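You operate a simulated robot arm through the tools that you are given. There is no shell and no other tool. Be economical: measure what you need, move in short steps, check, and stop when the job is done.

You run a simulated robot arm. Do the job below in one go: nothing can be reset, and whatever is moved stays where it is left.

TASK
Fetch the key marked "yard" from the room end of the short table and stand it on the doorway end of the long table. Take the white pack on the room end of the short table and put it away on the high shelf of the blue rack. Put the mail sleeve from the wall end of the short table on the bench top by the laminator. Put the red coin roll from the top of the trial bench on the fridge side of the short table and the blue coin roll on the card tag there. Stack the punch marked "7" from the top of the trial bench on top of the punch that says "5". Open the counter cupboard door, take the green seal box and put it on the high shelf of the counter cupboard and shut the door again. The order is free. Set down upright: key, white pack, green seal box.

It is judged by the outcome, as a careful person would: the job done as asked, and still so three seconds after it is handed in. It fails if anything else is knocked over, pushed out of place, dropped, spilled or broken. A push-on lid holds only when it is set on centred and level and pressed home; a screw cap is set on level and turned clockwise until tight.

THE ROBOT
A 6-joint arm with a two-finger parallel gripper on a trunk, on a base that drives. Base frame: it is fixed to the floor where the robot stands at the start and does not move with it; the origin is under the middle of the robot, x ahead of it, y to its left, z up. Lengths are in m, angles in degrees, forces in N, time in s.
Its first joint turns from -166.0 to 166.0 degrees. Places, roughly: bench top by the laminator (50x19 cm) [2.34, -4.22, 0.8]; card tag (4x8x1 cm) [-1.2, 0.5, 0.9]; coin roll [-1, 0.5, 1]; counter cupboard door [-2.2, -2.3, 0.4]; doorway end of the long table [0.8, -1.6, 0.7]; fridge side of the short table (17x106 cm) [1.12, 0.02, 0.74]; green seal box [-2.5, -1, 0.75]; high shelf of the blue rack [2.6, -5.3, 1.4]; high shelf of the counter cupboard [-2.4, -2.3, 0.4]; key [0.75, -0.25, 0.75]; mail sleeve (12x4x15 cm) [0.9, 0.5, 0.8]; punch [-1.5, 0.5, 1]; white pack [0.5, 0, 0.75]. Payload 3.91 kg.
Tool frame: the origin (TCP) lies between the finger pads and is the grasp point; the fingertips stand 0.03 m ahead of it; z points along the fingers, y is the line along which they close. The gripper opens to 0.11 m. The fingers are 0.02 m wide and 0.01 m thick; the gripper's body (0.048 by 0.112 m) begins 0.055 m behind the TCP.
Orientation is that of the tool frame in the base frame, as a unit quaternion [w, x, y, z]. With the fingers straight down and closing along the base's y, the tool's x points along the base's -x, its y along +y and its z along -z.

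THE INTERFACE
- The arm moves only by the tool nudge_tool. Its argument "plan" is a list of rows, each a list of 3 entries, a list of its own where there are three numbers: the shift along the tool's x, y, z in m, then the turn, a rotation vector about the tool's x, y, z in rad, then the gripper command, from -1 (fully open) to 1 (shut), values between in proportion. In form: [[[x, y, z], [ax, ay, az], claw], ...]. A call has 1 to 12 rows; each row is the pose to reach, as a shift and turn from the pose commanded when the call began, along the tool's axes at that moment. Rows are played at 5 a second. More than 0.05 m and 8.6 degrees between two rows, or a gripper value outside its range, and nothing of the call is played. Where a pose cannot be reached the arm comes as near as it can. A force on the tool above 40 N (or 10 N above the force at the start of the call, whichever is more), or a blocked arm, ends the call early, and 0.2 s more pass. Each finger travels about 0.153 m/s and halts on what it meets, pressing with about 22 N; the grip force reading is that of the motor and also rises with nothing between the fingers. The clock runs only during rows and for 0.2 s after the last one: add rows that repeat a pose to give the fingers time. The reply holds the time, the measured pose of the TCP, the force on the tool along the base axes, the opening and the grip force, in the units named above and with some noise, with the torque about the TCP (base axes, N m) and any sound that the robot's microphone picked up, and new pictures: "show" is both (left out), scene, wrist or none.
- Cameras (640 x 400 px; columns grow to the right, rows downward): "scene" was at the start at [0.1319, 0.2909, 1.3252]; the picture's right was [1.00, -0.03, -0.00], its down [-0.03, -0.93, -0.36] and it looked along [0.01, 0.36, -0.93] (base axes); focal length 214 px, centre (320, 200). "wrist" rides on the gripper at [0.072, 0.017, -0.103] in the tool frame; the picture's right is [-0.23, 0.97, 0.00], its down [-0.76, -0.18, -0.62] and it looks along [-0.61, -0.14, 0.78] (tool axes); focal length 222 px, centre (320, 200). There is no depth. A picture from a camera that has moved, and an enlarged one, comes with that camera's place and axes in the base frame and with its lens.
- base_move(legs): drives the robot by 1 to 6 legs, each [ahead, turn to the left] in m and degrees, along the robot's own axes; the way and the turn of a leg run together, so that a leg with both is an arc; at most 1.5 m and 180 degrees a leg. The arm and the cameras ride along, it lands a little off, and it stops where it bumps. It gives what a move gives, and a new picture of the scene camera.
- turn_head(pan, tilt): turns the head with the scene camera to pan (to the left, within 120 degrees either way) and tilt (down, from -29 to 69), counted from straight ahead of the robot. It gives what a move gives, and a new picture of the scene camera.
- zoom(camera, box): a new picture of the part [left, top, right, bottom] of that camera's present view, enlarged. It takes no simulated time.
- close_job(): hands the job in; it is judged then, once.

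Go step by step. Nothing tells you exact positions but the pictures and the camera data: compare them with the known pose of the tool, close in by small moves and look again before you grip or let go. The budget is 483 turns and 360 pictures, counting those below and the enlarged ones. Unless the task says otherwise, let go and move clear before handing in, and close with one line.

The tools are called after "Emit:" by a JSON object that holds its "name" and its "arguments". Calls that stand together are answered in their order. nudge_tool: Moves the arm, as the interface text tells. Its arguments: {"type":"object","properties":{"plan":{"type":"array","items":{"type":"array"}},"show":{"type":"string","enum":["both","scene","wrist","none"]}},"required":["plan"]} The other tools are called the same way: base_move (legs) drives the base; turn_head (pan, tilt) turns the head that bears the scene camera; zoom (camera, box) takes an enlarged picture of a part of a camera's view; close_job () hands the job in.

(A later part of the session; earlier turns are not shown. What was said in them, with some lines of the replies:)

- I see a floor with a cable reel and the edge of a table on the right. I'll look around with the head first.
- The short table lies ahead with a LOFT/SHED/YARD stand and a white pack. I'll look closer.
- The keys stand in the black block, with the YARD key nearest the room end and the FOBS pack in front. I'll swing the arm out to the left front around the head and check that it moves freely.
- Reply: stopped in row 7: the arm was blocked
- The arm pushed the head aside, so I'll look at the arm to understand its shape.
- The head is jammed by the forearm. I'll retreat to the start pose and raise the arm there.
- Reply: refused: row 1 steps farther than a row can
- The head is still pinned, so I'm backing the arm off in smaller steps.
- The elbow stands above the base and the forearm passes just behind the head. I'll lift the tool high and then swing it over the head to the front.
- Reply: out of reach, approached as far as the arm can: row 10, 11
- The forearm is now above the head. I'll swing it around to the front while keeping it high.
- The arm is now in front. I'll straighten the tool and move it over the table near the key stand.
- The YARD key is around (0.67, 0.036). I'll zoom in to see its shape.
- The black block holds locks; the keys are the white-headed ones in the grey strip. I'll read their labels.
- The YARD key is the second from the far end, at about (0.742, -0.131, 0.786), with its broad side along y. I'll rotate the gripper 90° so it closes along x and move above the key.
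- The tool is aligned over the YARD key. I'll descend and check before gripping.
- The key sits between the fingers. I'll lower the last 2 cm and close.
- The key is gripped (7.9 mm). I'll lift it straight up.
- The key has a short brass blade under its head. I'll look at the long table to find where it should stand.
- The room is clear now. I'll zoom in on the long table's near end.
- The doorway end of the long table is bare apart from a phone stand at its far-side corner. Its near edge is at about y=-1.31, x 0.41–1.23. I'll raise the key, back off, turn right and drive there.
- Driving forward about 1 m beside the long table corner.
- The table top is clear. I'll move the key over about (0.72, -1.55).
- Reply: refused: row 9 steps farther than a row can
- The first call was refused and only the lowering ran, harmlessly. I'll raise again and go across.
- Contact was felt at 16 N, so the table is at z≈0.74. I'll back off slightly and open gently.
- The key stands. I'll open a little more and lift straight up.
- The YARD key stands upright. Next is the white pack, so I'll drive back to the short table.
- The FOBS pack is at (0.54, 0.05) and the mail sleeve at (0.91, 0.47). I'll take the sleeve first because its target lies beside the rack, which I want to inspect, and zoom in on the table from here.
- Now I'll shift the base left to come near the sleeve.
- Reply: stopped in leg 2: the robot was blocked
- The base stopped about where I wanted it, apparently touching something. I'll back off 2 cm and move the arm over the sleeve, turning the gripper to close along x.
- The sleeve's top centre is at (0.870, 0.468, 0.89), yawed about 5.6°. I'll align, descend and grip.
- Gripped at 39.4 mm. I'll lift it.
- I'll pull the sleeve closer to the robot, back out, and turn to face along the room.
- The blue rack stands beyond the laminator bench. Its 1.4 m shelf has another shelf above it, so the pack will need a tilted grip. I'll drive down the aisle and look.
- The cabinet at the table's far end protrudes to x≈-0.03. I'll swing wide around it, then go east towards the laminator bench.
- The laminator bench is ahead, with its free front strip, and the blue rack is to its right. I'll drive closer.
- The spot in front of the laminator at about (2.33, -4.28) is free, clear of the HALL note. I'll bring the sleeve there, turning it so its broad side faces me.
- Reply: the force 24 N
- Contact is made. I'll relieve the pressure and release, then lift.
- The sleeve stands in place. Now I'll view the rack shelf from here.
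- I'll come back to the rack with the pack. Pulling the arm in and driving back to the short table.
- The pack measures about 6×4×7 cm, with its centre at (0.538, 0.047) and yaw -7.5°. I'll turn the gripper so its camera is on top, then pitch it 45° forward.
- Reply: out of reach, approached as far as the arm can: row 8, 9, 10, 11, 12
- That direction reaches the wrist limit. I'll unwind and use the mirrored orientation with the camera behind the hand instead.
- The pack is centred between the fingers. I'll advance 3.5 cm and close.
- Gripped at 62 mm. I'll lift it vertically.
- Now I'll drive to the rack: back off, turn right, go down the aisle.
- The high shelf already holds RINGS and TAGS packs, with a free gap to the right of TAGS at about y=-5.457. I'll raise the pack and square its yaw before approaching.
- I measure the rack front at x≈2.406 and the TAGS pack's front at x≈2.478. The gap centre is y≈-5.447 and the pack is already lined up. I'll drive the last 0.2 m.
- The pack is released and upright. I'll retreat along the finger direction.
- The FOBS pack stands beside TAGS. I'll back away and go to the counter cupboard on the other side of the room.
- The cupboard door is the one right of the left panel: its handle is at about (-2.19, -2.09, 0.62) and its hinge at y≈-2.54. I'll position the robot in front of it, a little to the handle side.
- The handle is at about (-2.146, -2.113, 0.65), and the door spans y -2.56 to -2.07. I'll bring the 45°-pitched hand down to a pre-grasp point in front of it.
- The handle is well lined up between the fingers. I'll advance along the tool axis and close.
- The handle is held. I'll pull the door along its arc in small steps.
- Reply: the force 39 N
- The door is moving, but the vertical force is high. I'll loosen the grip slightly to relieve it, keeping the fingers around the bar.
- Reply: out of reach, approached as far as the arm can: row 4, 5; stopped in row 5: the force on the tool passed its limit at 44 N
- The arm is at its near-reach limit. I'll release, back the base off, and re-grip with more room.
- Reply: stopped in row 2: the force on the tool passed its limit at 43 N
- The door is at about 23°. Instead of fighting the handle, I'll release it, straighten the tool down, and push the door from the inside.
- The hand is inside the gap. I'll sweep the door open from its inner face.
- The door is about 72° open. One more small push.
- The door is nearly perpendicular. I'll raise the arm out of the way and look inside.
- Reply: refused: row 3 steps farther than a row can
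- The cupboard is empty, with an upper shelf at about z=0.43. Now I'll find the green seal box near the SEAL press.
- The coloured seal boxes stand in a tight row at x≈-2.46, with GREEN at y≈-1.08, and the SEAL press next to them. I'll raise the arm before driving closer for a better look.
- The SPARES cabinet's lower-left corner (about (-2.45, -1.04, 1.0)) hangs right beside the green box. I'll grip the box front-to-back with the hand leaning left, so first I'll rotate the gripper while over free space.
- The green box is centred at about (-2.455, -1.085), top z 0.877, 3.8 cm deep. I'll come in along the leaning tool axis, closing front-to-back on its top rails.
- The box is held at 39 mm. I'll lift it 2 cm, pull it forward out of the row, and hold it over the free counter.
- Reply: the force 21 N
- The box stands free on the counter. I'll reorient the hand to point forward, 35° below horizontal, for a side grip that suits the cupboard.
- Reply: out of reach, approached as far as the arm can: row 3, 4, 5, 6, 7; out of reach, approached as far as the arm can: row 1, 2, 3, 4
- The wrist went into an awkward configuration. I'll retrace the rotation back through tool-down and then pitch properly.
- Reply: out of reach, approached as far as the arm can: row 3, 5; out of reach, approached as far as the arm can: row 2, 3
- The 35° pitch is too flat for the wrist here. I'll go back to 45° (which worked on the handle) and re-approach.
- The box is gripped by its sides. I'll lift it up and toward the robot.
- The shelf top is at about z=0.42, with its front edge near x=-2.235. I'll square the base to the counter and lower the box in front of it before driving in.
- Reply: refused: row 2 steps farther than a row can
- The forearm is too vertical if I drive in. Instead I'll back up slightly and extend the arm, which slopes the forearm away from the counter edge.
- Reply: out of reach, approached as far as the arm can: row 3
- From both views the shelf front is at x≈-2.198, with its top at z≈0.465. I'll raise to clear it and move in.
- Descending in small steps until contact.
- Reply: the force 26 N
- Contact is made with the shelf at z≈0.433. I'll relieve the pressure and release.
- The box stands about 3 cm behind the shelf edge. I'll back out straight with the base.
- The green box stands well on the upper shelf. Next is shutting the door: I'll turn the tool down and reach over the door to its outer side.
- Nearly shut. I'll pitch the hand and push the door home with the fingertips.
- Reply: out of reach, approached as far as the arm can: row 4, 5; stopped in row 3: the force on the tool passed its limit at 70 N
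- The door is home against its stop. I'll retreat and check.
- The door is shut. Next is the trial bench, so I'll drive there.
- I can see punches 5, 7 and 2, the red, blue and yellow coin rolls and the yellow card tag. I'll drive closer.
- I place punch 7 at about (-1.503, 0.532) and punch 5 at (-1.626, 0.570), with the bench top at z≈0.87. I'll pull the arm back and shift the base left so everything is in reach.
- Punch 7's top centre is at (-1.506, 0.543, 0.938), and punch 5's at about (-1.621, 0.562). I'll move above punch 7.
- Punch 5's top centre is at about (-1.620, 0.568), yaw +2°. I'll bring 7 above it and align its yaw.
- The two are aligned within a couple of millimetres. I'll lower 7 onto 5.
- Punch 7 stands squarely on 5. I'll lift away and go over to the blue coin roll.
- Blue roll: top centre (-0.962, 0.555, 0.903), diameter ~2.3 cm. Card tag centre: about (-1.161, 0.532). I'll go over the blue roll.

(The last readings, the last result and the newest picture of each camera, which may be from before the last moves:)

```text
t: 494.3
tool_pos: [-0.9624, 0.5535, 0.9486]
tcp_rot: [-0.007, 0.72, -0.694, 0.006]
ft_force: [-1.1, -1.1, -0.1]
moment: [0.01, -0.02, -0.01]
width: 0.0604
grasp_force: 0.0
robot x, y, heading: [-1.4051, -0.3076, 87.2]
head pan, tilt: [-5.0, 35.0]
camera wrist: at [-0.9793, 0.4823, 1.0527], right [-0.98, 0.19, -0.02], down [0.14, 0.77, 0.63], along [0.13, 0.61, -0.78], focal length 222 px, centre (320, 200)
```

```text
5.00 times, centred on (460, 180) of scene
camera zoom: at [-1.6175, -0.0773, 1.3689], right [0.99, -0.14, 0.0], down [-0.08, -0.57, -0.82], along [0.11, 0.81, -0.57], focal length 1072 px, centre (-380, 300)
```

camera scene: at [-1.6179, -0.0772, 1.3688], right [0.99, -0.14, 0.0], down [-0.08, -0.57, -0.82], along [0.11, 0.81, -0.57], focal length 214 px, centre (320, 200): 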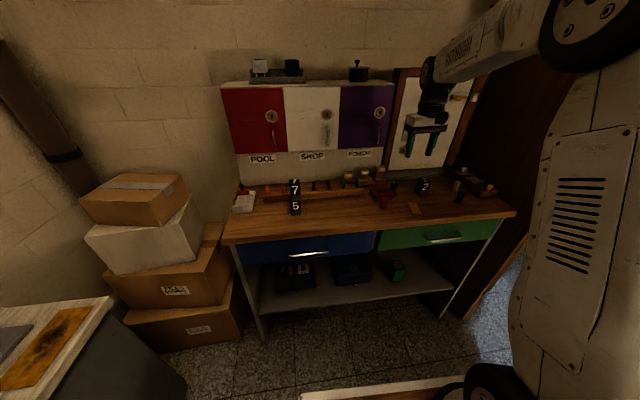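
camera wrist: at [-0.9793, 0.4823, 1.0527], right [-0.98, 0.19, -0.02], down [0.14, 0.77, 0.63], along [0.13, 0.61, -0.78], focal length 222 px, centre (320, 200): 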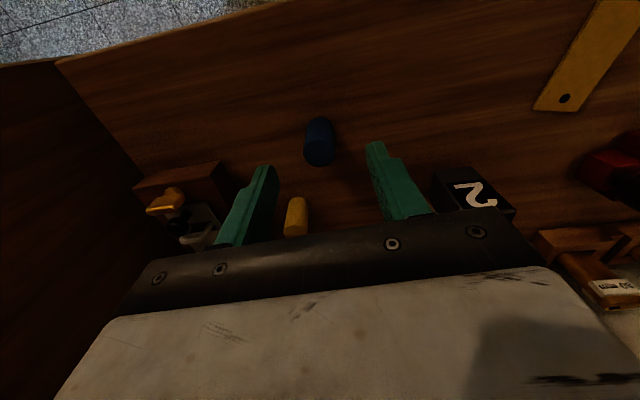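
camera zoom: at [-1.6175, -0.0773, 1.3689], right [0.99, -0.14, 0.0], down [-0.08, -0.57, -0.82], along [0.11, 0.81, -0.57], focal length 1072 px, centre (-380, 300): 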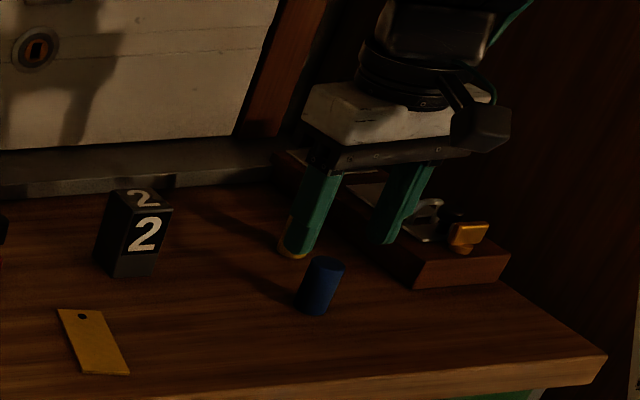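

Emit:
{"name": "nudge_tool", "arguments": {"plan": [[[-0.004, 0, 0.02], [0, 0, 0], -0.1], [[-0.004, 0, 0.04], [0, 0, 0], -0.1], [[-0.004, 0, 0.048], [0, 0, 0], 0], [[-0.004, 0, 0.048], [0, 0, 0], 0.4], [[-0.004, 0, 0.048], [0, 0, 0], 0.8], [[-0.004, 0, 0.048], [0, 0, 0], 0.9]], "show": "wrist"}}

```text
t: 495.7
tool_pos: [-0.9587, 0.5563, 0.9022]
tcp_rot: [-0.005, 0.72, -0.694, 0.006]
ft_force: [0.7, -1.0, -0.2]
moment: [-0.01, 0.03, -0.02]
width: 0.0229
grasp_force: 21.5
robot x, y, heading: [-1.4033, -0.305, 87.1]
head pan, tilt: [-5.0, 35.0]
camera wrist: at [-0.9766, 0.4851, 1.0059], right [-0.98, 0.19, -0.02], down [0.14, 0.77, 0.63], along [0.13, 0.61, -0.78], focal length 222 px, centre (320, 200)
```

wrist: 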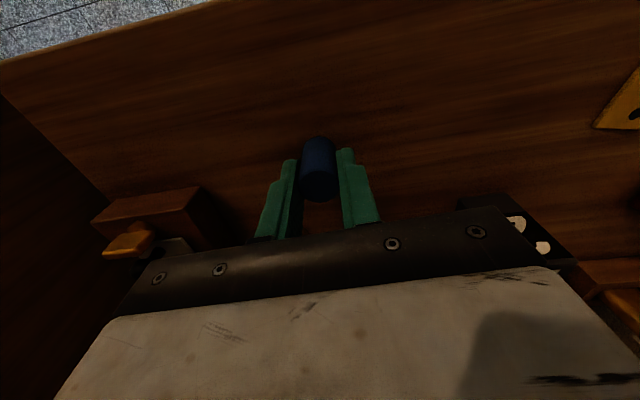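

Emit:
{"name": "nudge_tool", "arguments": {"plan": [[[0, 0, -0.03], [0, 0, 0], 0.9], [[0, 0, -0.07], [0, 0, 0], 0.9], [[0, 0, -0.1], [0, 0, 0], 0.9], [[0.004, 0.045, -0.1], [0, 0, 0], 0.9], [[0.008, 0.09, -0.1], [0, 0, 0], 0.9], [[0.012, 0.135, -0.1], [0, 0, 0], 0.9], [[0.016, 0.18, -0.1], [0, 0, 0], 0.9], [[0.0176, 0.2018, -0.1], [0, 0, 0], 0.9], [[0.0176, 0.2018, -0.08], [0, 0, 0], 0.9]], "show": "wrist"}}

Emit:
{"name": "zoom", "arguments": {"camera": "wrist", "box": [240, 40, 400, 220]}}

Emit:
{"name": "zoom", "arguments": {"camera": "scene", "box": [360, 150, 480, 230]}}

```text
t: 497.7
tool_pos: [-1.164, 0.5325, 0.9794]
tcp_rot: [-0.006, 0.72, -0.694, 0.005]
ft_force: [1.0, -0.9, -0.6]
moment: [0.0, 0.02, 0.0]
width: 0.023
grasp_force: 22.0
robot x, y, heading: [-1.4024, -0.3093, 87.0]
head pan, tilt: [-5.0, 35.0]
camera wrist: at [-1.1796, 0.4594, 1.0828], right [-0.98, 0.19, -0.02], down [0.14, 0.77, 0.63], along [0.13, 0.61, -0.78], focal length 222 px, centre (320, 200)
```

wrist: 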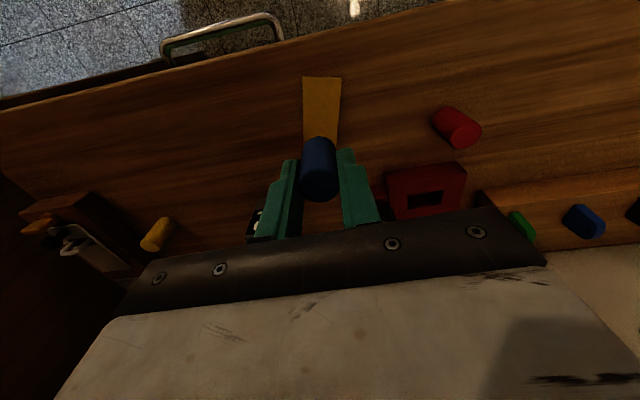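

```text
2.22 times, centred on (320, 130) of wrist
camera zoom: at [-1.1796, 0.4594, 1.0828], right [-0.98, 0.19, -0.02], down [0.14, 0.77, 0.63], along [0.13, 0.61, -0.78], focal length 494 px, centre (320, 356)
```

zoom: 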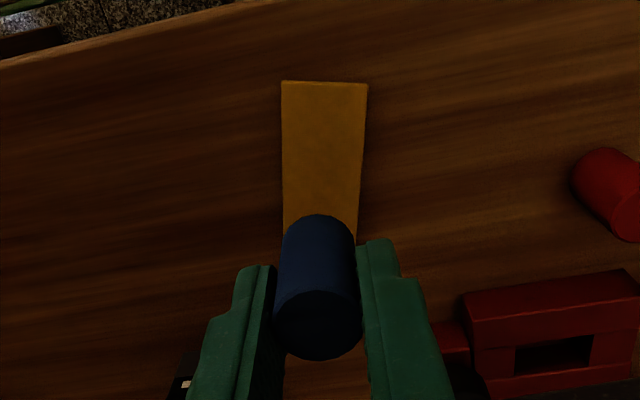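

```text
5.00 times, centred on (420, 190) of scene
camera zoom: at [-1.6174, -0.0771, 1.3689], right [0.99, -0.14, 0.0], down [-0.08, -0.57, -0.82], along [0.11, 0.81, -0.57], focal length 1072 px, centre (-180, 250)
```

zoom: 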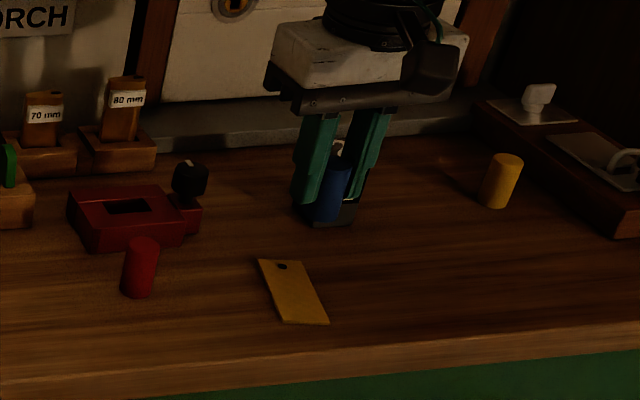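

The roll is centred over the card. I'll lower it onto the card.

Emit:
{"name": "nudge_tool", "arguments": {"plan": [[[0, 0, 0.03], [0, 0, 0], 0.9], [[0, 0, 0.055], [0, 0, 0], 0.9], [[0, 0, 0.064], [0, 0, 0], 0.9]], "show": "none"}}

Emit:
{"name": "nudge_tool", "arguments": {"plan": [[[0, 0, 0.002], [0, 0, 0], 0.9], [[0, 0, 0.004], [0, 0, 0], 0.9]], "show": "none"}}

Emit:
{"name": "nudge_tool", "arguments": {"plan": [[[0, 0, 0.002], [0, 0, 0], 0.9], [[0, 0, 0.004], [0, 0, 0], 0.9]], "show": "none"}}

```text
t: 498.5
tool_pos: [-1.1628, 0.5297, 0.9176]
tcp_rot: [-0.006, 0.72, -0.694, 0.006]
ft_force: [0.2, -0.4, 0.0]
moment: [0.04, -0.01, 0.01]
width: 0.0229
grasp_force: 21.5
robot x, y, heading: [-1.3991, -0.3043, 87.3]
head pan, tilt: [-5.0, 35.0]
```

```text
t: 499.1
tool_pos: [-1.1613, 0.5318, 0.9121]
tcp_rot: [-0.006, 0.72, -0.694, 0.006]
ft_force: [-0.4, 0.0, -1.7]
moment: [-0.01, -0.01, 0.0]
width: 0.0229
grasp_force: 21.8
robot x, y, heading: [-1.3979, -0.3056, 87.3]
head pan, tilt: [-5.0, 35.0]
```

```text
t: 499.7
tool_pos: [-1.1619, 0.5326, 0.9072]
tcp_rot: [-0.005, 0.72, -0.694, 0.006]
ft_force: [0.0, 0.0, -1.1]
moment: [-0.01, 0.05, 0.0]
width: 0.0231
grasp_force: 21.9
robot x, y, heading: [-1.4024, -0.3026, 87.2]
head pan, tilt: [-5.0, 35.0]
```

Emit:
{"name": "nudge_tool", "arguments": {"plan": [[[0, 0, 0.0015], [0, 0, 0], 0.9], [[0, 0, 0.003], [0, 0, 0], 0.9]], "show": "none"}}

Emit:
{"name": "nudge_tool", "arguments": {"plan": [[[0, 0, 0.0015], [0, 0, 0], 0.9], [[0, 0, 0.002], [0, 0, 0], 0.9]], "show": "none"}}

```text
t: 500.3
tool_pos: [-1.1616, 0.5328, 0.9051]
tcp_rot: [-0.008, 0.72, -0.694, 0.006]
ft_force: [-1.1, -0.9, 8.2]
moment: [-0.04, 0.07, 0.01]
width: 0.0228
grasp_force: 22.0
robot x, y, heading: [-1.3996, -0.3058, 87.2]
head pan, tilt: [-5.0, 35.0]
```

```text
t: 500.9
tool_pos: [-1.1622, 0.5325, 0.9047]
tcp_rot: [-0.007, 0.72, -0.694, 0.004]
ft_force: [0.7, 2.2, 20.9]
moment: [0.06, 0.11, 0.04]
width: 0.0233
grasp_force: 21.9
robot x, y, heading: [-1.3995, -0.3096, 87.4]
head pan, tilt: [-5.0, 35.0]
```

Contact is made; releasing gently and lifting.

Emit:
{"name": "nudge_tool", "arguments": {"plan": [[[0, 0, -0.0025], [0, 0, 0], 0.9], [[0, 0, -0.0025], [0, 0, 0], 0.56], [[0, 0, -0.0025], [0, 0, 0], 0.5], [[0, 0, -0.0025], [0, 0, 0], 0.4], [[0, 0, -0.0025], [0, 0, 0], 0.2], [[0, 0, -0.0025], [0, 0, 0], 0.1], [[0, 0, -0.03], [0, 0, 0], 0.1], [[0, 0, -0.07], [0, 0, 0], 0.1], [[0, 0, -0.11], [0, 0, 0], 0.0], [[0, 0, -0.14], [0, 0, 0], -0.1]], "show": "wrist"}}

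Emit:
{"name": "zoom", "arguments": {"camera": "scene", "box": [360, 150, 480, 230]}}

```text
t: 503.1
tool_pos: [-1.1639, 0.5291, 1.0422]
tcp_rot: [-0.005, 0.719, -0.695, 0.006]
ft_force: [0.3, 0.5, -1.1]
moment: [0.03, 0.03, -0.03]
width: 0.0608
grasp_force: 0.1
robot x, y, heading: [-1.402, -0.3042, 87.3]
head pan, tilt: [-5.0, 35.0]
camera wrist: at [-1.1797, 0.457, 1.1459], right [-0.98, 0.19, -0.02], down [0.14, 0.77, 0.63], along [0.13, 0.61, -0.78], focal length 222 px, centre (320, 200)
```

wrist: 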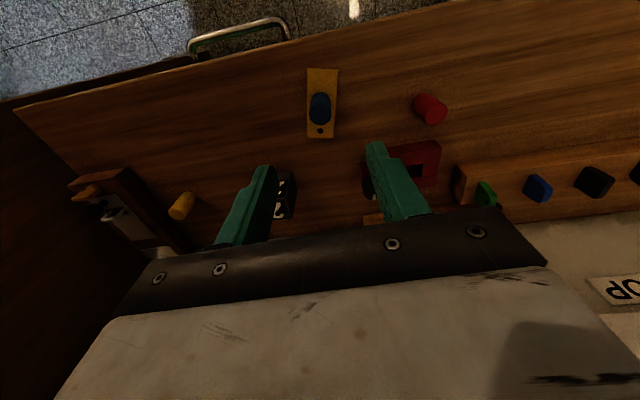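

```text
5.00 times, centred on (420, 190) of scene
camera zoom: at [-1.6174, -0.0768, 1.3688], right [0.99, -0.14, 0.0], down [-0.08, -0.57, -0.82], along [0.11, 0.81, -0.57], focal length 1072 px, centre (-180, 250)
```

zoom: 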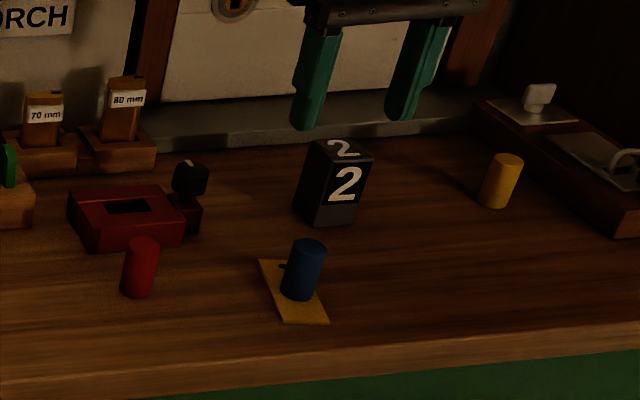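

The blue roll stands on the card. Now the red roll at about (-1.279, 0.555).

Emit:
{"name": "nudge_tool", "arguments": {"plan": [[[-0.01, 0.038, 0], [0, 0, 0], -0.1], [[-0.02, 0.076, 0], [0, 0, 0], -0.1], [[-0.0302, 0.114, 0], [0, 0, 0], -0.1], [[-0.0302, 0.114, 0.04], [0, 0, 0], -0.1], [[-0.0302, 0.114, 0.08], [0, 0, 0], -0.1]], "show": "wrist"}}

Emit:
{"name": "zoom", "arguments": {"camera": "wrist", "box": [240, 80, 400, 200]}}

```text
t: 504.3
tool_pos: [-1.2774, 0.5572, 0.961]
tcp_rot: [-0.006, 0.719, -0.694, 0.005]
ft_force: [0.0, 0.5, 0.2]
moment: [0.03, -0.01, -0.02]
width: 0.0602
grasp_force: 0.0
robot x, y, heading: [-1.3996, -0.3078, 87.3]
head pan, tilt: [-5.0, 35.0]
camera wrist: at [-1.2922, 0.4849, 1.0647], right [-0.98, 0.19, -0.02], down [0.14, 0.77, 0.63], along [0.13, 0.61, -0.78], focal length 222 px, centre (320, 200)
```

wrist: 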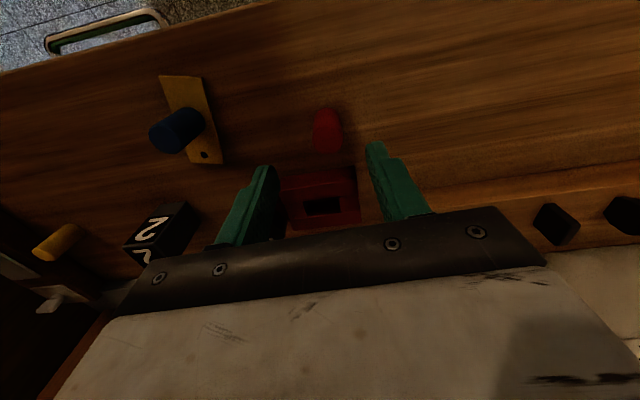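

```text
3.33 times, centred on (320, 140) of wrist
camera zoom: at [-1.2922, 0.4849, 1.0647], right [-0.98, 0.19, -0.02], down [0.14, 0.77, 0.63], along [0.13, 0.61, -0.78], focal length 740 px, centre (320, 400)
```

zoom: 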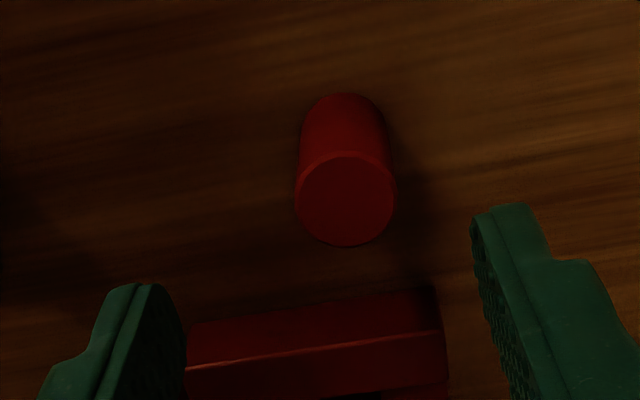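

Emit:
{"name": "nudge_tool", "arguments": {"plan": [[[0.003, 0.005, 0.03], [0, 0, 0], -0.1], [[0.003, 0.005, 0.055], [0, 0, 0], -0.1], [[0.003, 0.005, 0.06], [0, 0, 0], 0], [[0.003, 0.005, 0.06], [0, 0, 0], 0.4], [[0.003, 0.005, 0.06], [0, 0, 0], 0.8], [[0.003, 0.005, 0.06], [0, 0, 0], 0.9]], "show": "none"}}

Emit:
{"name": "nudge_tool", "arguments": {"plan": [[[0, 0, -0.03], [0, 0, 0], 0.9], [[0, 0, -0.07], [0, 0, 0], 0.9], [[0, 0, -0.11], [0, 0, 0], 0.9], [[0, 0, -0.15], [0, 0, 0], 0.9], [[0, 0, -0.19], [0, 0, 0], 0.9]], "show": "both"}}

```text
t: 505.7
tool_pos: [-1.2813, 0.5538, 0.9011]
tcp_rot: [-0.006, 0.72, -0.694, 0.006]
ft_force: [-0.4, 1.0, 0.0]
moment: [-0.02, 0.04, 0.0]
width: 0.023
grasp_force: 22.2
robot x, y, heading: [-1.4023, -0.3067, 87.1]
head pan, tilt: [-5.0, 35.0]
```

```text
t: 506.9
tool_pos: [-1.2833, 0.5534, 1.0918]
tcp_rot: [-0.006, 0.72, -0.694, 0.005]
ft_force: [0.9, 0.9, -1.1]
moment: [-0.02, -0.02, 0.0]
width: 0.0228
grasp_force: 21.8
robot x, y, heading: [-1.3991, -0.3061, 87.3]
head pan, tilt: [-5.0, 35.0]
camera scene: at [-1.6174, -0.0767, 1.3688], right [0.99, -0.14, 0.0], down [-0.08, -0.57, -0.82], along [0.11, 0.81, -0.57], focal length 214 px, centre (320, 200)
camera wrist: at [-1.2995, 0.4813, 1.195], right [-0.98, 0.19, -0.02], down [0.14, 0.77, 0.63], along [0.13, 0.61, -0.78], focal length 222 px, centre (320, 200)
```

scene: 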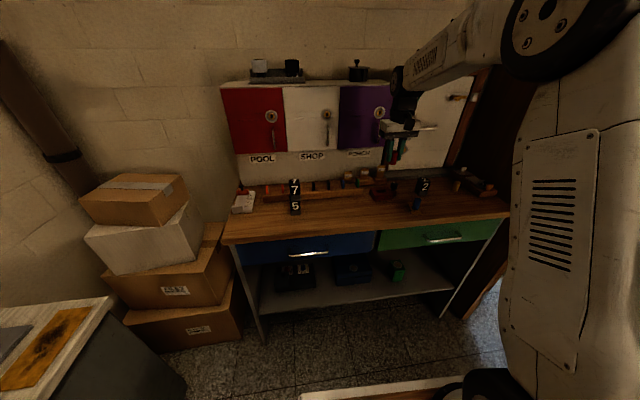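
wrist: 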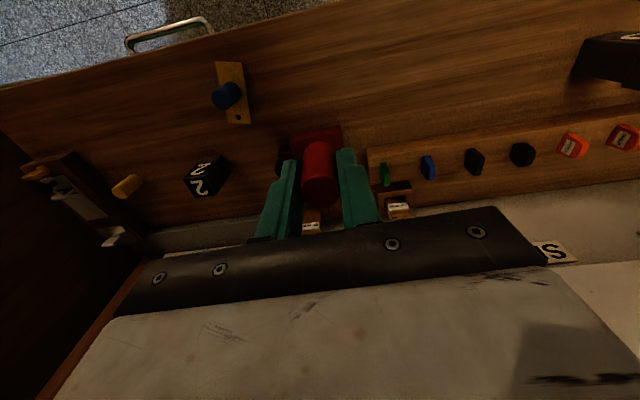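

The red roll is held. I'll drive to the short table's near side and place it on the fridge-side strip.

Emit:
{"name": "base_move", "arguments": {"legs": [[-0.22, 0], [0, -87], [0.75, 0], [0, 45], [0.72, 0], [0, -45]]}}

Emit:
{"name": "turn_head", "arguments": {"pan": 0, "tilt": 40}}

```text
t: 523.7
tool_pos: [0.7156, -0.0314, 1.0914]
tcp_rot: [0.001, -0.055, 0.998, -0.008]
ft_force: [0.1, 0.7, -1.7]
moment: [-0.03, 0.02, 0.0]
width: 0.0227
grasp_force: 21.9
robot x, y, heading: [-0.1506, 0.0228, 1.3]
head pan, tilt: [-5.0, 35.0]
camera scene: at [0.0631, 0.2549, 1.3689], right [-0.06, -1.0, 0.0], down [-0.57, 0.04, -0.82], along [0.82, -0.05, -0.57], focal length 214 px, centre (320, 200)
```

scene: 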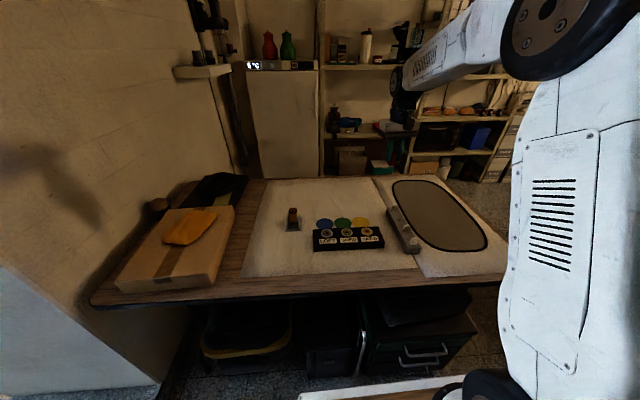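

```text
t: 524.3
tool_pos: [0.7166, -0.0317, 1.0904]
tcp_rot: [0.0, -0.054, 0.999, -0.008]
ft_force: [-0.3, -0.7, -0.4]
moment: [0.03, -0.03, 0.01]
width: 0.023
grasp_force: 21.9
robot x, y, heading: [-0.1472, 0.0268, 1.4]
head pan, tilt: [0.0, 40.0]
camera scene: at [0.0603, 0.2625, 1.3613], right [0.02, -1.0, 0.0], down [-0.64, -0.01, -0.77], along [0.77, 0.02, -0.64], focal length 214 px, centre (320, 200)
```

scene: 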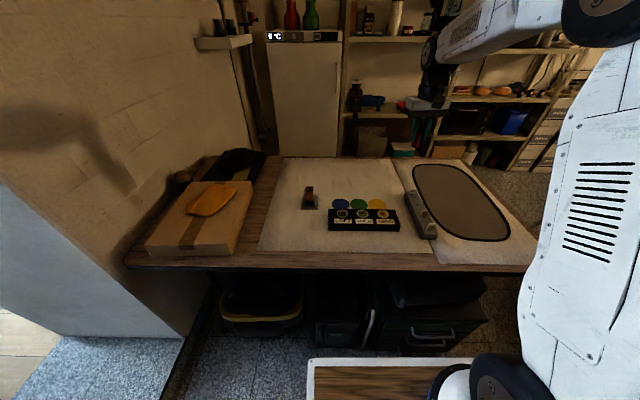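

Emit:
{"name": "base_move", "arguments": {"legs": [[0.14, -1]]}}

Emit:
{"name": "nudge_tool", "arguments": {"plan": [[[-0.045, 0, 0], [0, 0, 0], 0.9], [[-0.09, 0.01, 0], [0, 0, 0], 0.9], [[-0.135, 0.02, 0.02], [0, 0, 0], 0.9], [[-0.18, 0.03, 0.04], [0, 0, 0], 0.9], [[-0.22, 0.04, 0.06], [0, 0, 0], 0.9]], "show": "both"}}

```text
t: 525.6
tool_pos: [0.8526, -0.051, 1.0914]
tcp_rot: [0.0, -0.043, 0.999, -0.007]
ft_force: [0.6, 0.5, -1.2]
moment: [-0.02, 0.02, 0.02]
width: 0.0231
grasp_force: 22.1
robot x, y, heading: [-0.0101, 0.0247, 0.1]
head pan, tilt: [0.0, 40.0]
camera scene: at [0.2037, 0.2593, 1.3613], right [0.0, -1.0, 0.0], down [-0.64, 0.0, -0.77], along [0.77, 0.0, -0.64], focal length 214 px, centre (320, 200)
```

scene: 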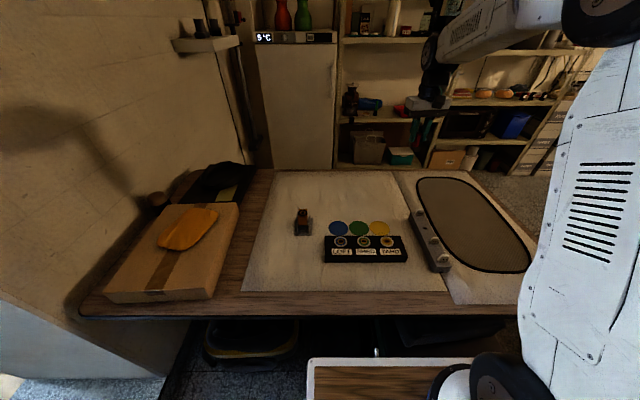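

```text
refused: row 3 steps farther than a row can; nothing moved
```

Emit:
{"name": "nudge_tool", "arguments": {"plan": [[[-0.037, 0.0156, 0.01], [0, 0, 0], 0.9], [[-0.074, 0.031, 0.03], [0, 0, 0], 0.9], [[-0.11, 0.047, 0.05], [0, 0, 0], 0.9], [[-0.147, 0.062, 0.07], [0, 0, 0], 0.9], [[-0.184, 0.078, 0.09], [0, 0, 0], 0.9], [[-0.221, 0.093, 0.11], [0, 0, 0], 0.9], [[-0.2577, 0.109, 0.13], [0, 0, 0], 0.9]], "show": "both"}}

```text
t: 527.2
tool_pos: [1.0703, 0.068, 0.9693]
tcp_rot: [-0.001, -0.044, 0.999, -0.008]
ft_force: [1.3, 0.3, -2.7]
moment: [0.0, 0.0, -0.03]
width: 0.0227
grasp_force: 22.3
out of reach, approached as far as the arm can: row 7
robot x, y, heading: [-0.0145, 0.022, 0.3]
head pan, tilt: [0.0, 40.0]
camera scene: at [0.2042, 0.2593, 1.3612], right [0.0, -1.0, 0.0], down [-0.64, 0.0, -0.77], along [0.77, 0.0, -0.64], focal length 214 px, centre (320, 200)
camera wrist: at [0.9965, 0.0818, 1.0721], right [0.14, 0.99, -0.02], down [0.77, -0.1, 0.62], along [0.62, -0.1, -0.78], focal length 222 px, centre (320, 200)
```

scene: 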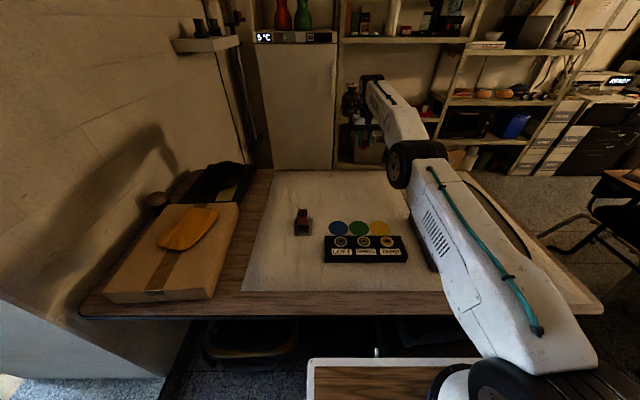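
wrist: 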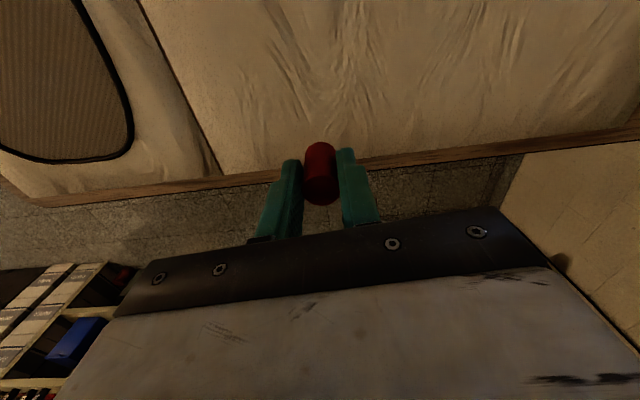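

Emit:
{"name": "nudge_tool", "arguments": {"plan": [[[0, 0, 0.04], [0, 0, 0], 0.9], [[0, 0, 0.08], [0, 0, 0], 0.9], [[0, 0, 0.12], [0, 0, 0], 0.9], [[0, 0, 0.15], [0, 0, 0], 0.9]], "show": "both"}}

```text
t: 528.2
tool_pos: [1.0824, 0.0683, 0.8221]
tcp_rot: [0.001, -0.043, 0.999, -0.007]
ft_force: [-0.7, 0.1, -0.6]
moment: [-0.03, 0.0, 0.01]
width: 0.023
grasp_force: 22.5
out of reach, approached as far as the arm can: row 2, 3, 4
robot x, y, heading: [-0.0093, 0.0214, -0.2]
head pan, tilt: [0.0, 40.0]
camera scene: at [0.2035, 0.2593, 1.3613], right [0.0, -1.0, 0.0], down [-0.64, 0.0, -0.77], along [0.77, 0.0, -0.64], focal length 214 px, centre (320, 200)
camera wrist: at [1.0075, 0.0814, 0.927], right [0.14, 0.99, -0.02], down [0.77, -0.1, 0.63], along [0.62, -0.1, -0.78], focal length 222 px, centre (320, 200)
```

scene: 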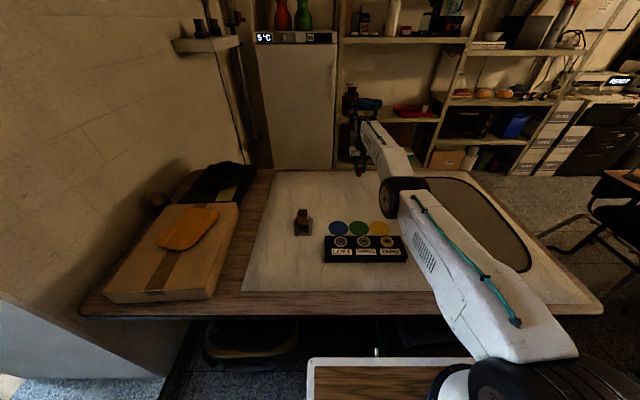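
wrist: 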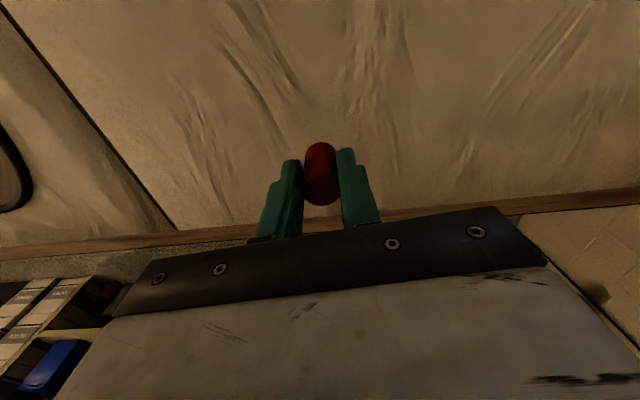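

Emit:
{"name": "nudge_tool", "arguments": {"plan": [[[0.008, 0, 0.015], [0, 0, 0], 0.9], [[0.01, 0, 0.03], [0, 0, 0], 0.9]], "show": "none"}}

Emit:
{"name": "nudge_tool", "arguments": {"plan": [[[0, 0, 0.003], [0, 0, 0], 0.9], [[0, 0, 0.006], [0, 0, 0], 0.9]], "show": "none"}}

```text
t: 528.9
tool_pos: [1.0816, 0.0675, 0.7957]
tcp_rot: [0.0, -0.043, 0.999, -0.008]
ft_force: [-0.3, -0.3, -0.7]
moment: [0.04, -0.01, -0.02]
width: 0.0231
grasp_force: 22.3
out of reach, approached as far as the arm can: row 1, 2
robot x, y, heading: [-0.0107, 0.024, -0.1]
head pan, tilt: [0.0, 40.0]
```

```text
t: 529.5
tool_pos: [1.0824, 0.0662, 0.7916]
tcp_rot: [0.0, -0.043, 0.999, -0.008]
ft_force: [0.8, 1.5, -0.4]
moment: [0.0, 0.04, 0.02]
width: 0.0229
grasp_force: 22.4
robot x, y, heading: [-0.0144, 0.0212, 0.3]
head pan, tilt: [0.0, 40.0]
```

Emit:
{"name": "nudge_tool", "arguments": {"plan": [[[0, 0, 0.003], [0, 0, 0], 0.9], [[0, 0, 0.006], [0, 0, 0], 0.9]], "show": "none"}}

Emit:
{"name": "nudge_tool", "arguments": {"plan": [[[0, 0, 0.002], [0, 0, 0], 0.9], [[0, 0, 0.004], [0, 0, 0], 0.9]], "show": "none"}}

Emit:
{"name": "nudge_tool", "arguments": {"plan": [[[0, 0, 0.0015], [0, 0, 0], 0.9], [[0, 0, 0.003], [0, 0, 0], 0.9]], "show": "none"}}

```text
t: 530.0
tool_pos: [1.0815, 0.0661, 0.7854]
tcp_rot: [0.003, -0.043, 0.999, -0.008]
ft_force: [-5.9, -1.1, 16.3]
moment: [0.11, 0.28, 0.06]
width: 0.0229
grasp_force: 22.0
robot x, y, heading: [-0.0115, 0.0281, 0.2]
head pan, tilt: [0.0, 40.0]
```

```text
t: 530.6
tool_pos: [1.081, 0.0666, 0.7805]
tcp_rot: [0.003, -0.044, 0.999, -0.008]
ft_force: [2.6, -0.8, 18.8]
moment: [0.19, -0.12, -0.03]
width: 0.0228
grasp_force: 22.3
robot x, y, heading: [-0.0171, 0.0264, -0.1]
head pan, tilt: [0.0, 40.0]
```

```text
t: 531.2
tool_pos: [1.081, 0.0664, 0.7766]
tcp_rot: [0.001, -0.043, 0.999, -0.008]
ft_force: [1.8, 0.5, 20.8]
moment: [0.21, -0.08, 0.04]
width: 0.023
grasp_force: 21.7
robot x, y, heading: [-0.0132, 0.0259, -0.0]
head pan, tilt: [0.0, 40.0]
```

Emit:
{"name": "nudge_tool", "arguments": {"plan": [[[0, 0, -0.004], [0, 0, 0], 0.9], [[0, 0, -0.004], [0, 0, 0], 0.56], [[0, 0, -0.004], [0, 0, 0], 0.5], [[0, 0, -0.004], [0, 0, 0], 0.4], [[0, 0, -0.004], [0, 0, 0], 0.2], [[0, 0, -0.004], [0, 0, 0], 0.0], [[0.0, 0, -0.03], [0, 0, 0], 0.0], [[0.0, 0, -0.07], [0, 0, 0], 0.0], [[0.01, 0, -0.11], [0, 0, 0], 0.0], [[0.03, 0, -0.15], [0, 0, 0], 0]], "show": "both"}}

```text
t: 533.5
tool_pos: [1.0723, 0.0693, 0.9373]
tcp_rot: [-0.002, -0.043, 0.999, -0.008]
ft_force: [0.9, 0.0, -1.7]
moment: [0.0, 0.04, 0.01]
width: 0.055
grasp_force: 0.1
out of reach, approached as far as the arm can: row 9, 10
robot x, y, heading: [-0.0086, 0.0249, -0.2]
head pan, tilt: [0.0, 40.0]
camera scene: at [0.2042, 0.2593, 1.3612], right [0.0, -1.0, 0.0], down [-0.64, 0.0, -0.77], along [0.77, 0.0, -0.64], focal length 214 px, centre (320, 200)
camera wrist: at [0.999, 0.0817, 1.0406], right [0.14, 0.99, -0.02], down [0.78, -0.1, 0.62], along [0.61, -0.1, -0.78], focal length 222 px, centre (320, 200)
```

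scene: 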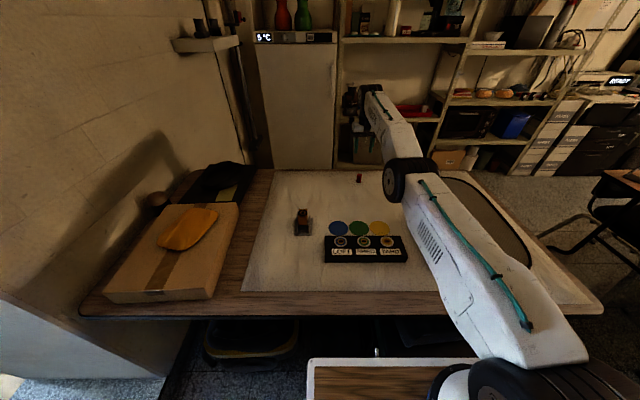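
wrist: 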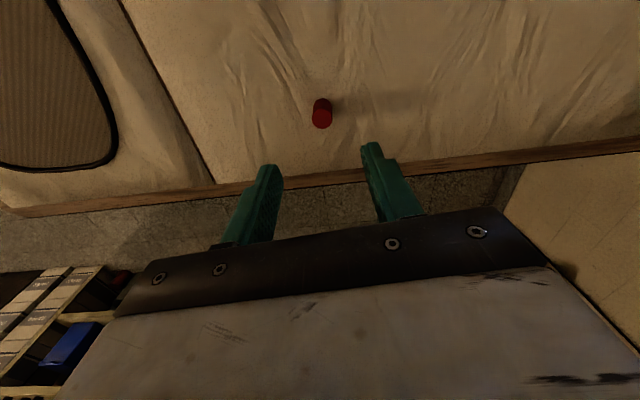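

The red roll stands on the fridge-side strip. I'll pull the arm back and do a last check of the table and the key.

Emit:
{"name": "nudge_tool", "arguments": {"plan": [[[0.03, 0, -0.02], [0, 0, 0], 0], [[0.07, 0, -0.04], [0, 0, 0], 0], [[0.11, 0, -0.06], [0, 0, 0], 0], [[0.15, 0, -0.08], [0, 0, 0], 0], [[0.19, 0, -0.1], [0, 0, 0], 0], [[0.23, 0, -0.12], [0, 0, 0], 0], [[0.27, 0.02, -0.14], [0, 0, 0], 0], [[0.3, 0.04, -0.16], [0, 0, 0], 0]], "show": "scene"}}

Emit:
{"name": "turn_head", "arguments": {"pan": -75, "tilt": 20}}

Emit:
{"name": "zoom", "arguments": {"camera": "scene", "box": [180, 130, 380, 255]}}

```text
t: 535.2
tool_pos: [1.0581, 0.0733, 1.0047]
tcp_rot: [0.0, -0.042, 0.999, -0.008]
ft_force: [0.1, 1.4, -0.2]
moment: [0.03, 0.02, 0.0]
width: 0.0548
grasp_force: 0.1
out of reach, approached as far as the arm can: row 1, 2, 3, 4, 5, 6, 7, 8
robot x, y, heading: [-0.0123, 0.0216, 0.0]
head pan, tilt: [0.0, 40.0]
camera scene: at [0.2036, 0.2593, 1.3613], right [0.0, -1.0, 0.0], down [-0.64, 0.0, -0.77], along [0.77, 0.0, -0.64], focal length 214 px, centre (320, 200)
```

scene: 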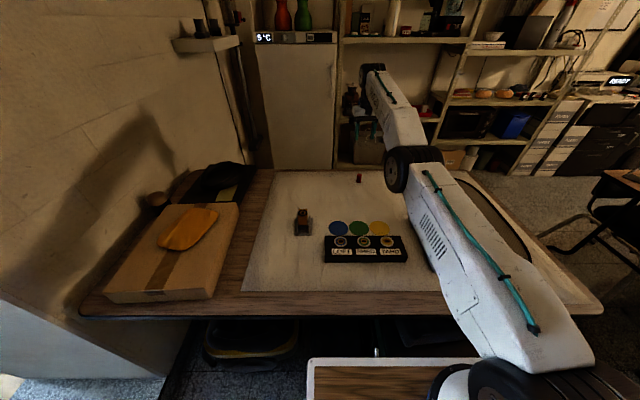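

```text
t: 536.7
tool_pos: [1.0605, 0.0739, 1.0066]
tcp_rot: [-0.001, -0.043, 0.999, -0.007]
ft_force: [-0.3, -0.3, 0.2]
moment: [0.03, 0.01, 0.04]
width: 0.055
grasp_force: 0.0
robot x, y, heading: [-0.0102, 0.0255, 0.3]
head pan, tilt: [-75.0, 20.0]
camera scene: at [0.1428, 0.1694, 1.3927], right [-0.97, -0.26, 0.0], down [-0.09, 0.33, -0.94], along [0.24, -0.91, -0.34], focal length 214 px, centre (320, 200)
```

scene: 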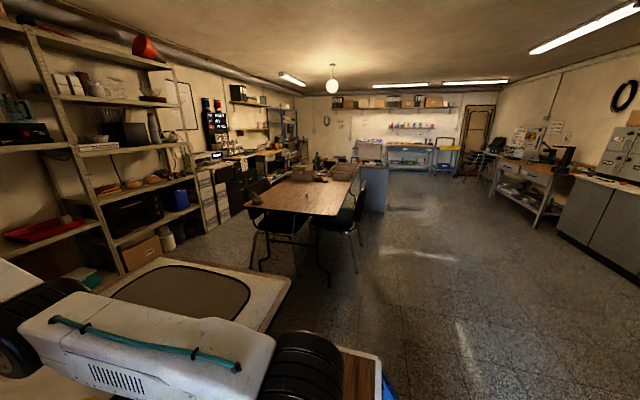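

```text
3.20 times, centred on (280, 192) of scene
camera zoom: at [0.1428, 0.1694, 1.3927], right [-0.97, -0.26, 0.0], down [-0.09, 0.33, -0.94], along [0.24, -0.91, -0.34], focal length 686 px, centre (448, 224)
```

zoom: 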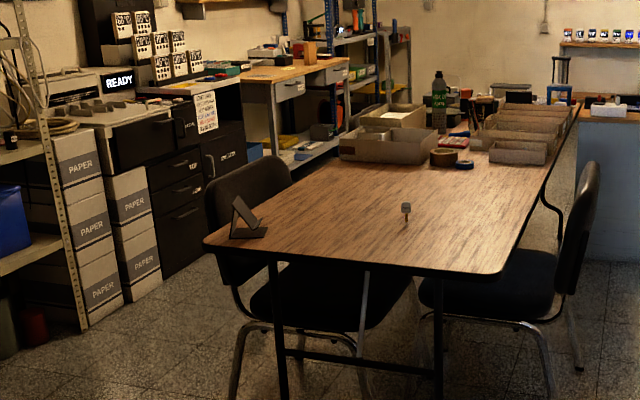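

The key and the sleeve still stand. I'll back the base off to be clear of the table before handing in.

Emit:
{"name": "base_move", "arguments": {"legs": [[-0.3, 0]]}}

Emit:
{"name": "turn_head", "arguments": {"pan": 0, "tilt": 35}}

```text
t: 538.8
tool_pos: [0.7574, 0.0757, 1.0049]
tcp_rot: [-0.001, -0.044, 0.999, -0.008]
ft_force: [-0.5, -0.2, -0.9]
moment: [-0.01, 0.0, -0.04]
width: 0.055
grasp_force: 0.1
robot x, y, heading: [-0.3109, 0.0229, 0.1]
head pan, tilt: [-75.0, 20.0]
camera scene: at [-0.1605, 0.1695, 1.3927], right [-0.97, -0.26, 0.0], down [-0.09, 0.33, -0.94], along [0.25, -0.91, -0.34], focal length 214 px, centre (320, 200)
```

scene: 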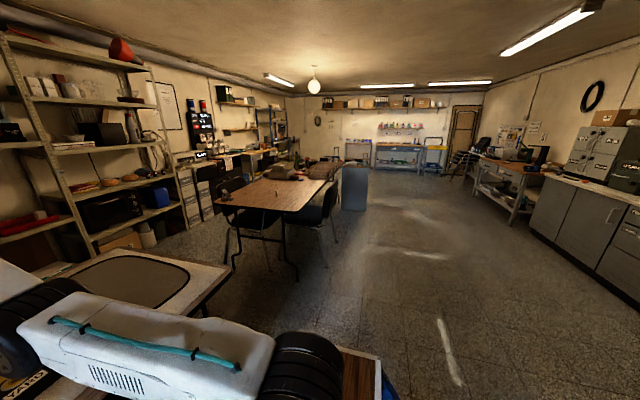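

```text
t: 540.2
tool_pos: [0.7578, 0.0751, 1.0061]
tcp_rot: [-0.001, -0.045, 0.999, -0.008]
ft_force: [0.4, 0.3, 0.6]
moment: [0.0, 0.01, -0.02]
width: 0.0552
grasp_force: 0.0
robot x, y, heading: [-0.3139, 0.0219, 0.1]
head pan, tilt: [0.0, 35.0]
camera scene: at [-0.0967, 0.2595, 1.3689], right [0.0, -1.0, 0.0], down [-0.57, 0.0, -0.82], along [0.82, 0.0, -0.57], focal length 214 px, centre (320, 200)
```

scene: 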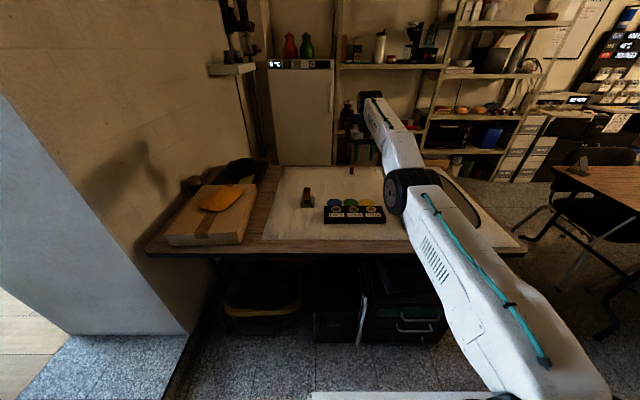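

Everything is in place and the arm is clear, so I'm handing in.

Emit:
{"name": "close_job", "arguments": {}}

```text
The job is handed in.
```

All the jobs are done and handed in: the key, white pack and mail sleeve are placed, both coin rolls and the punch are set, and the green seal box is on the cupboard's high shelf with the door shut.
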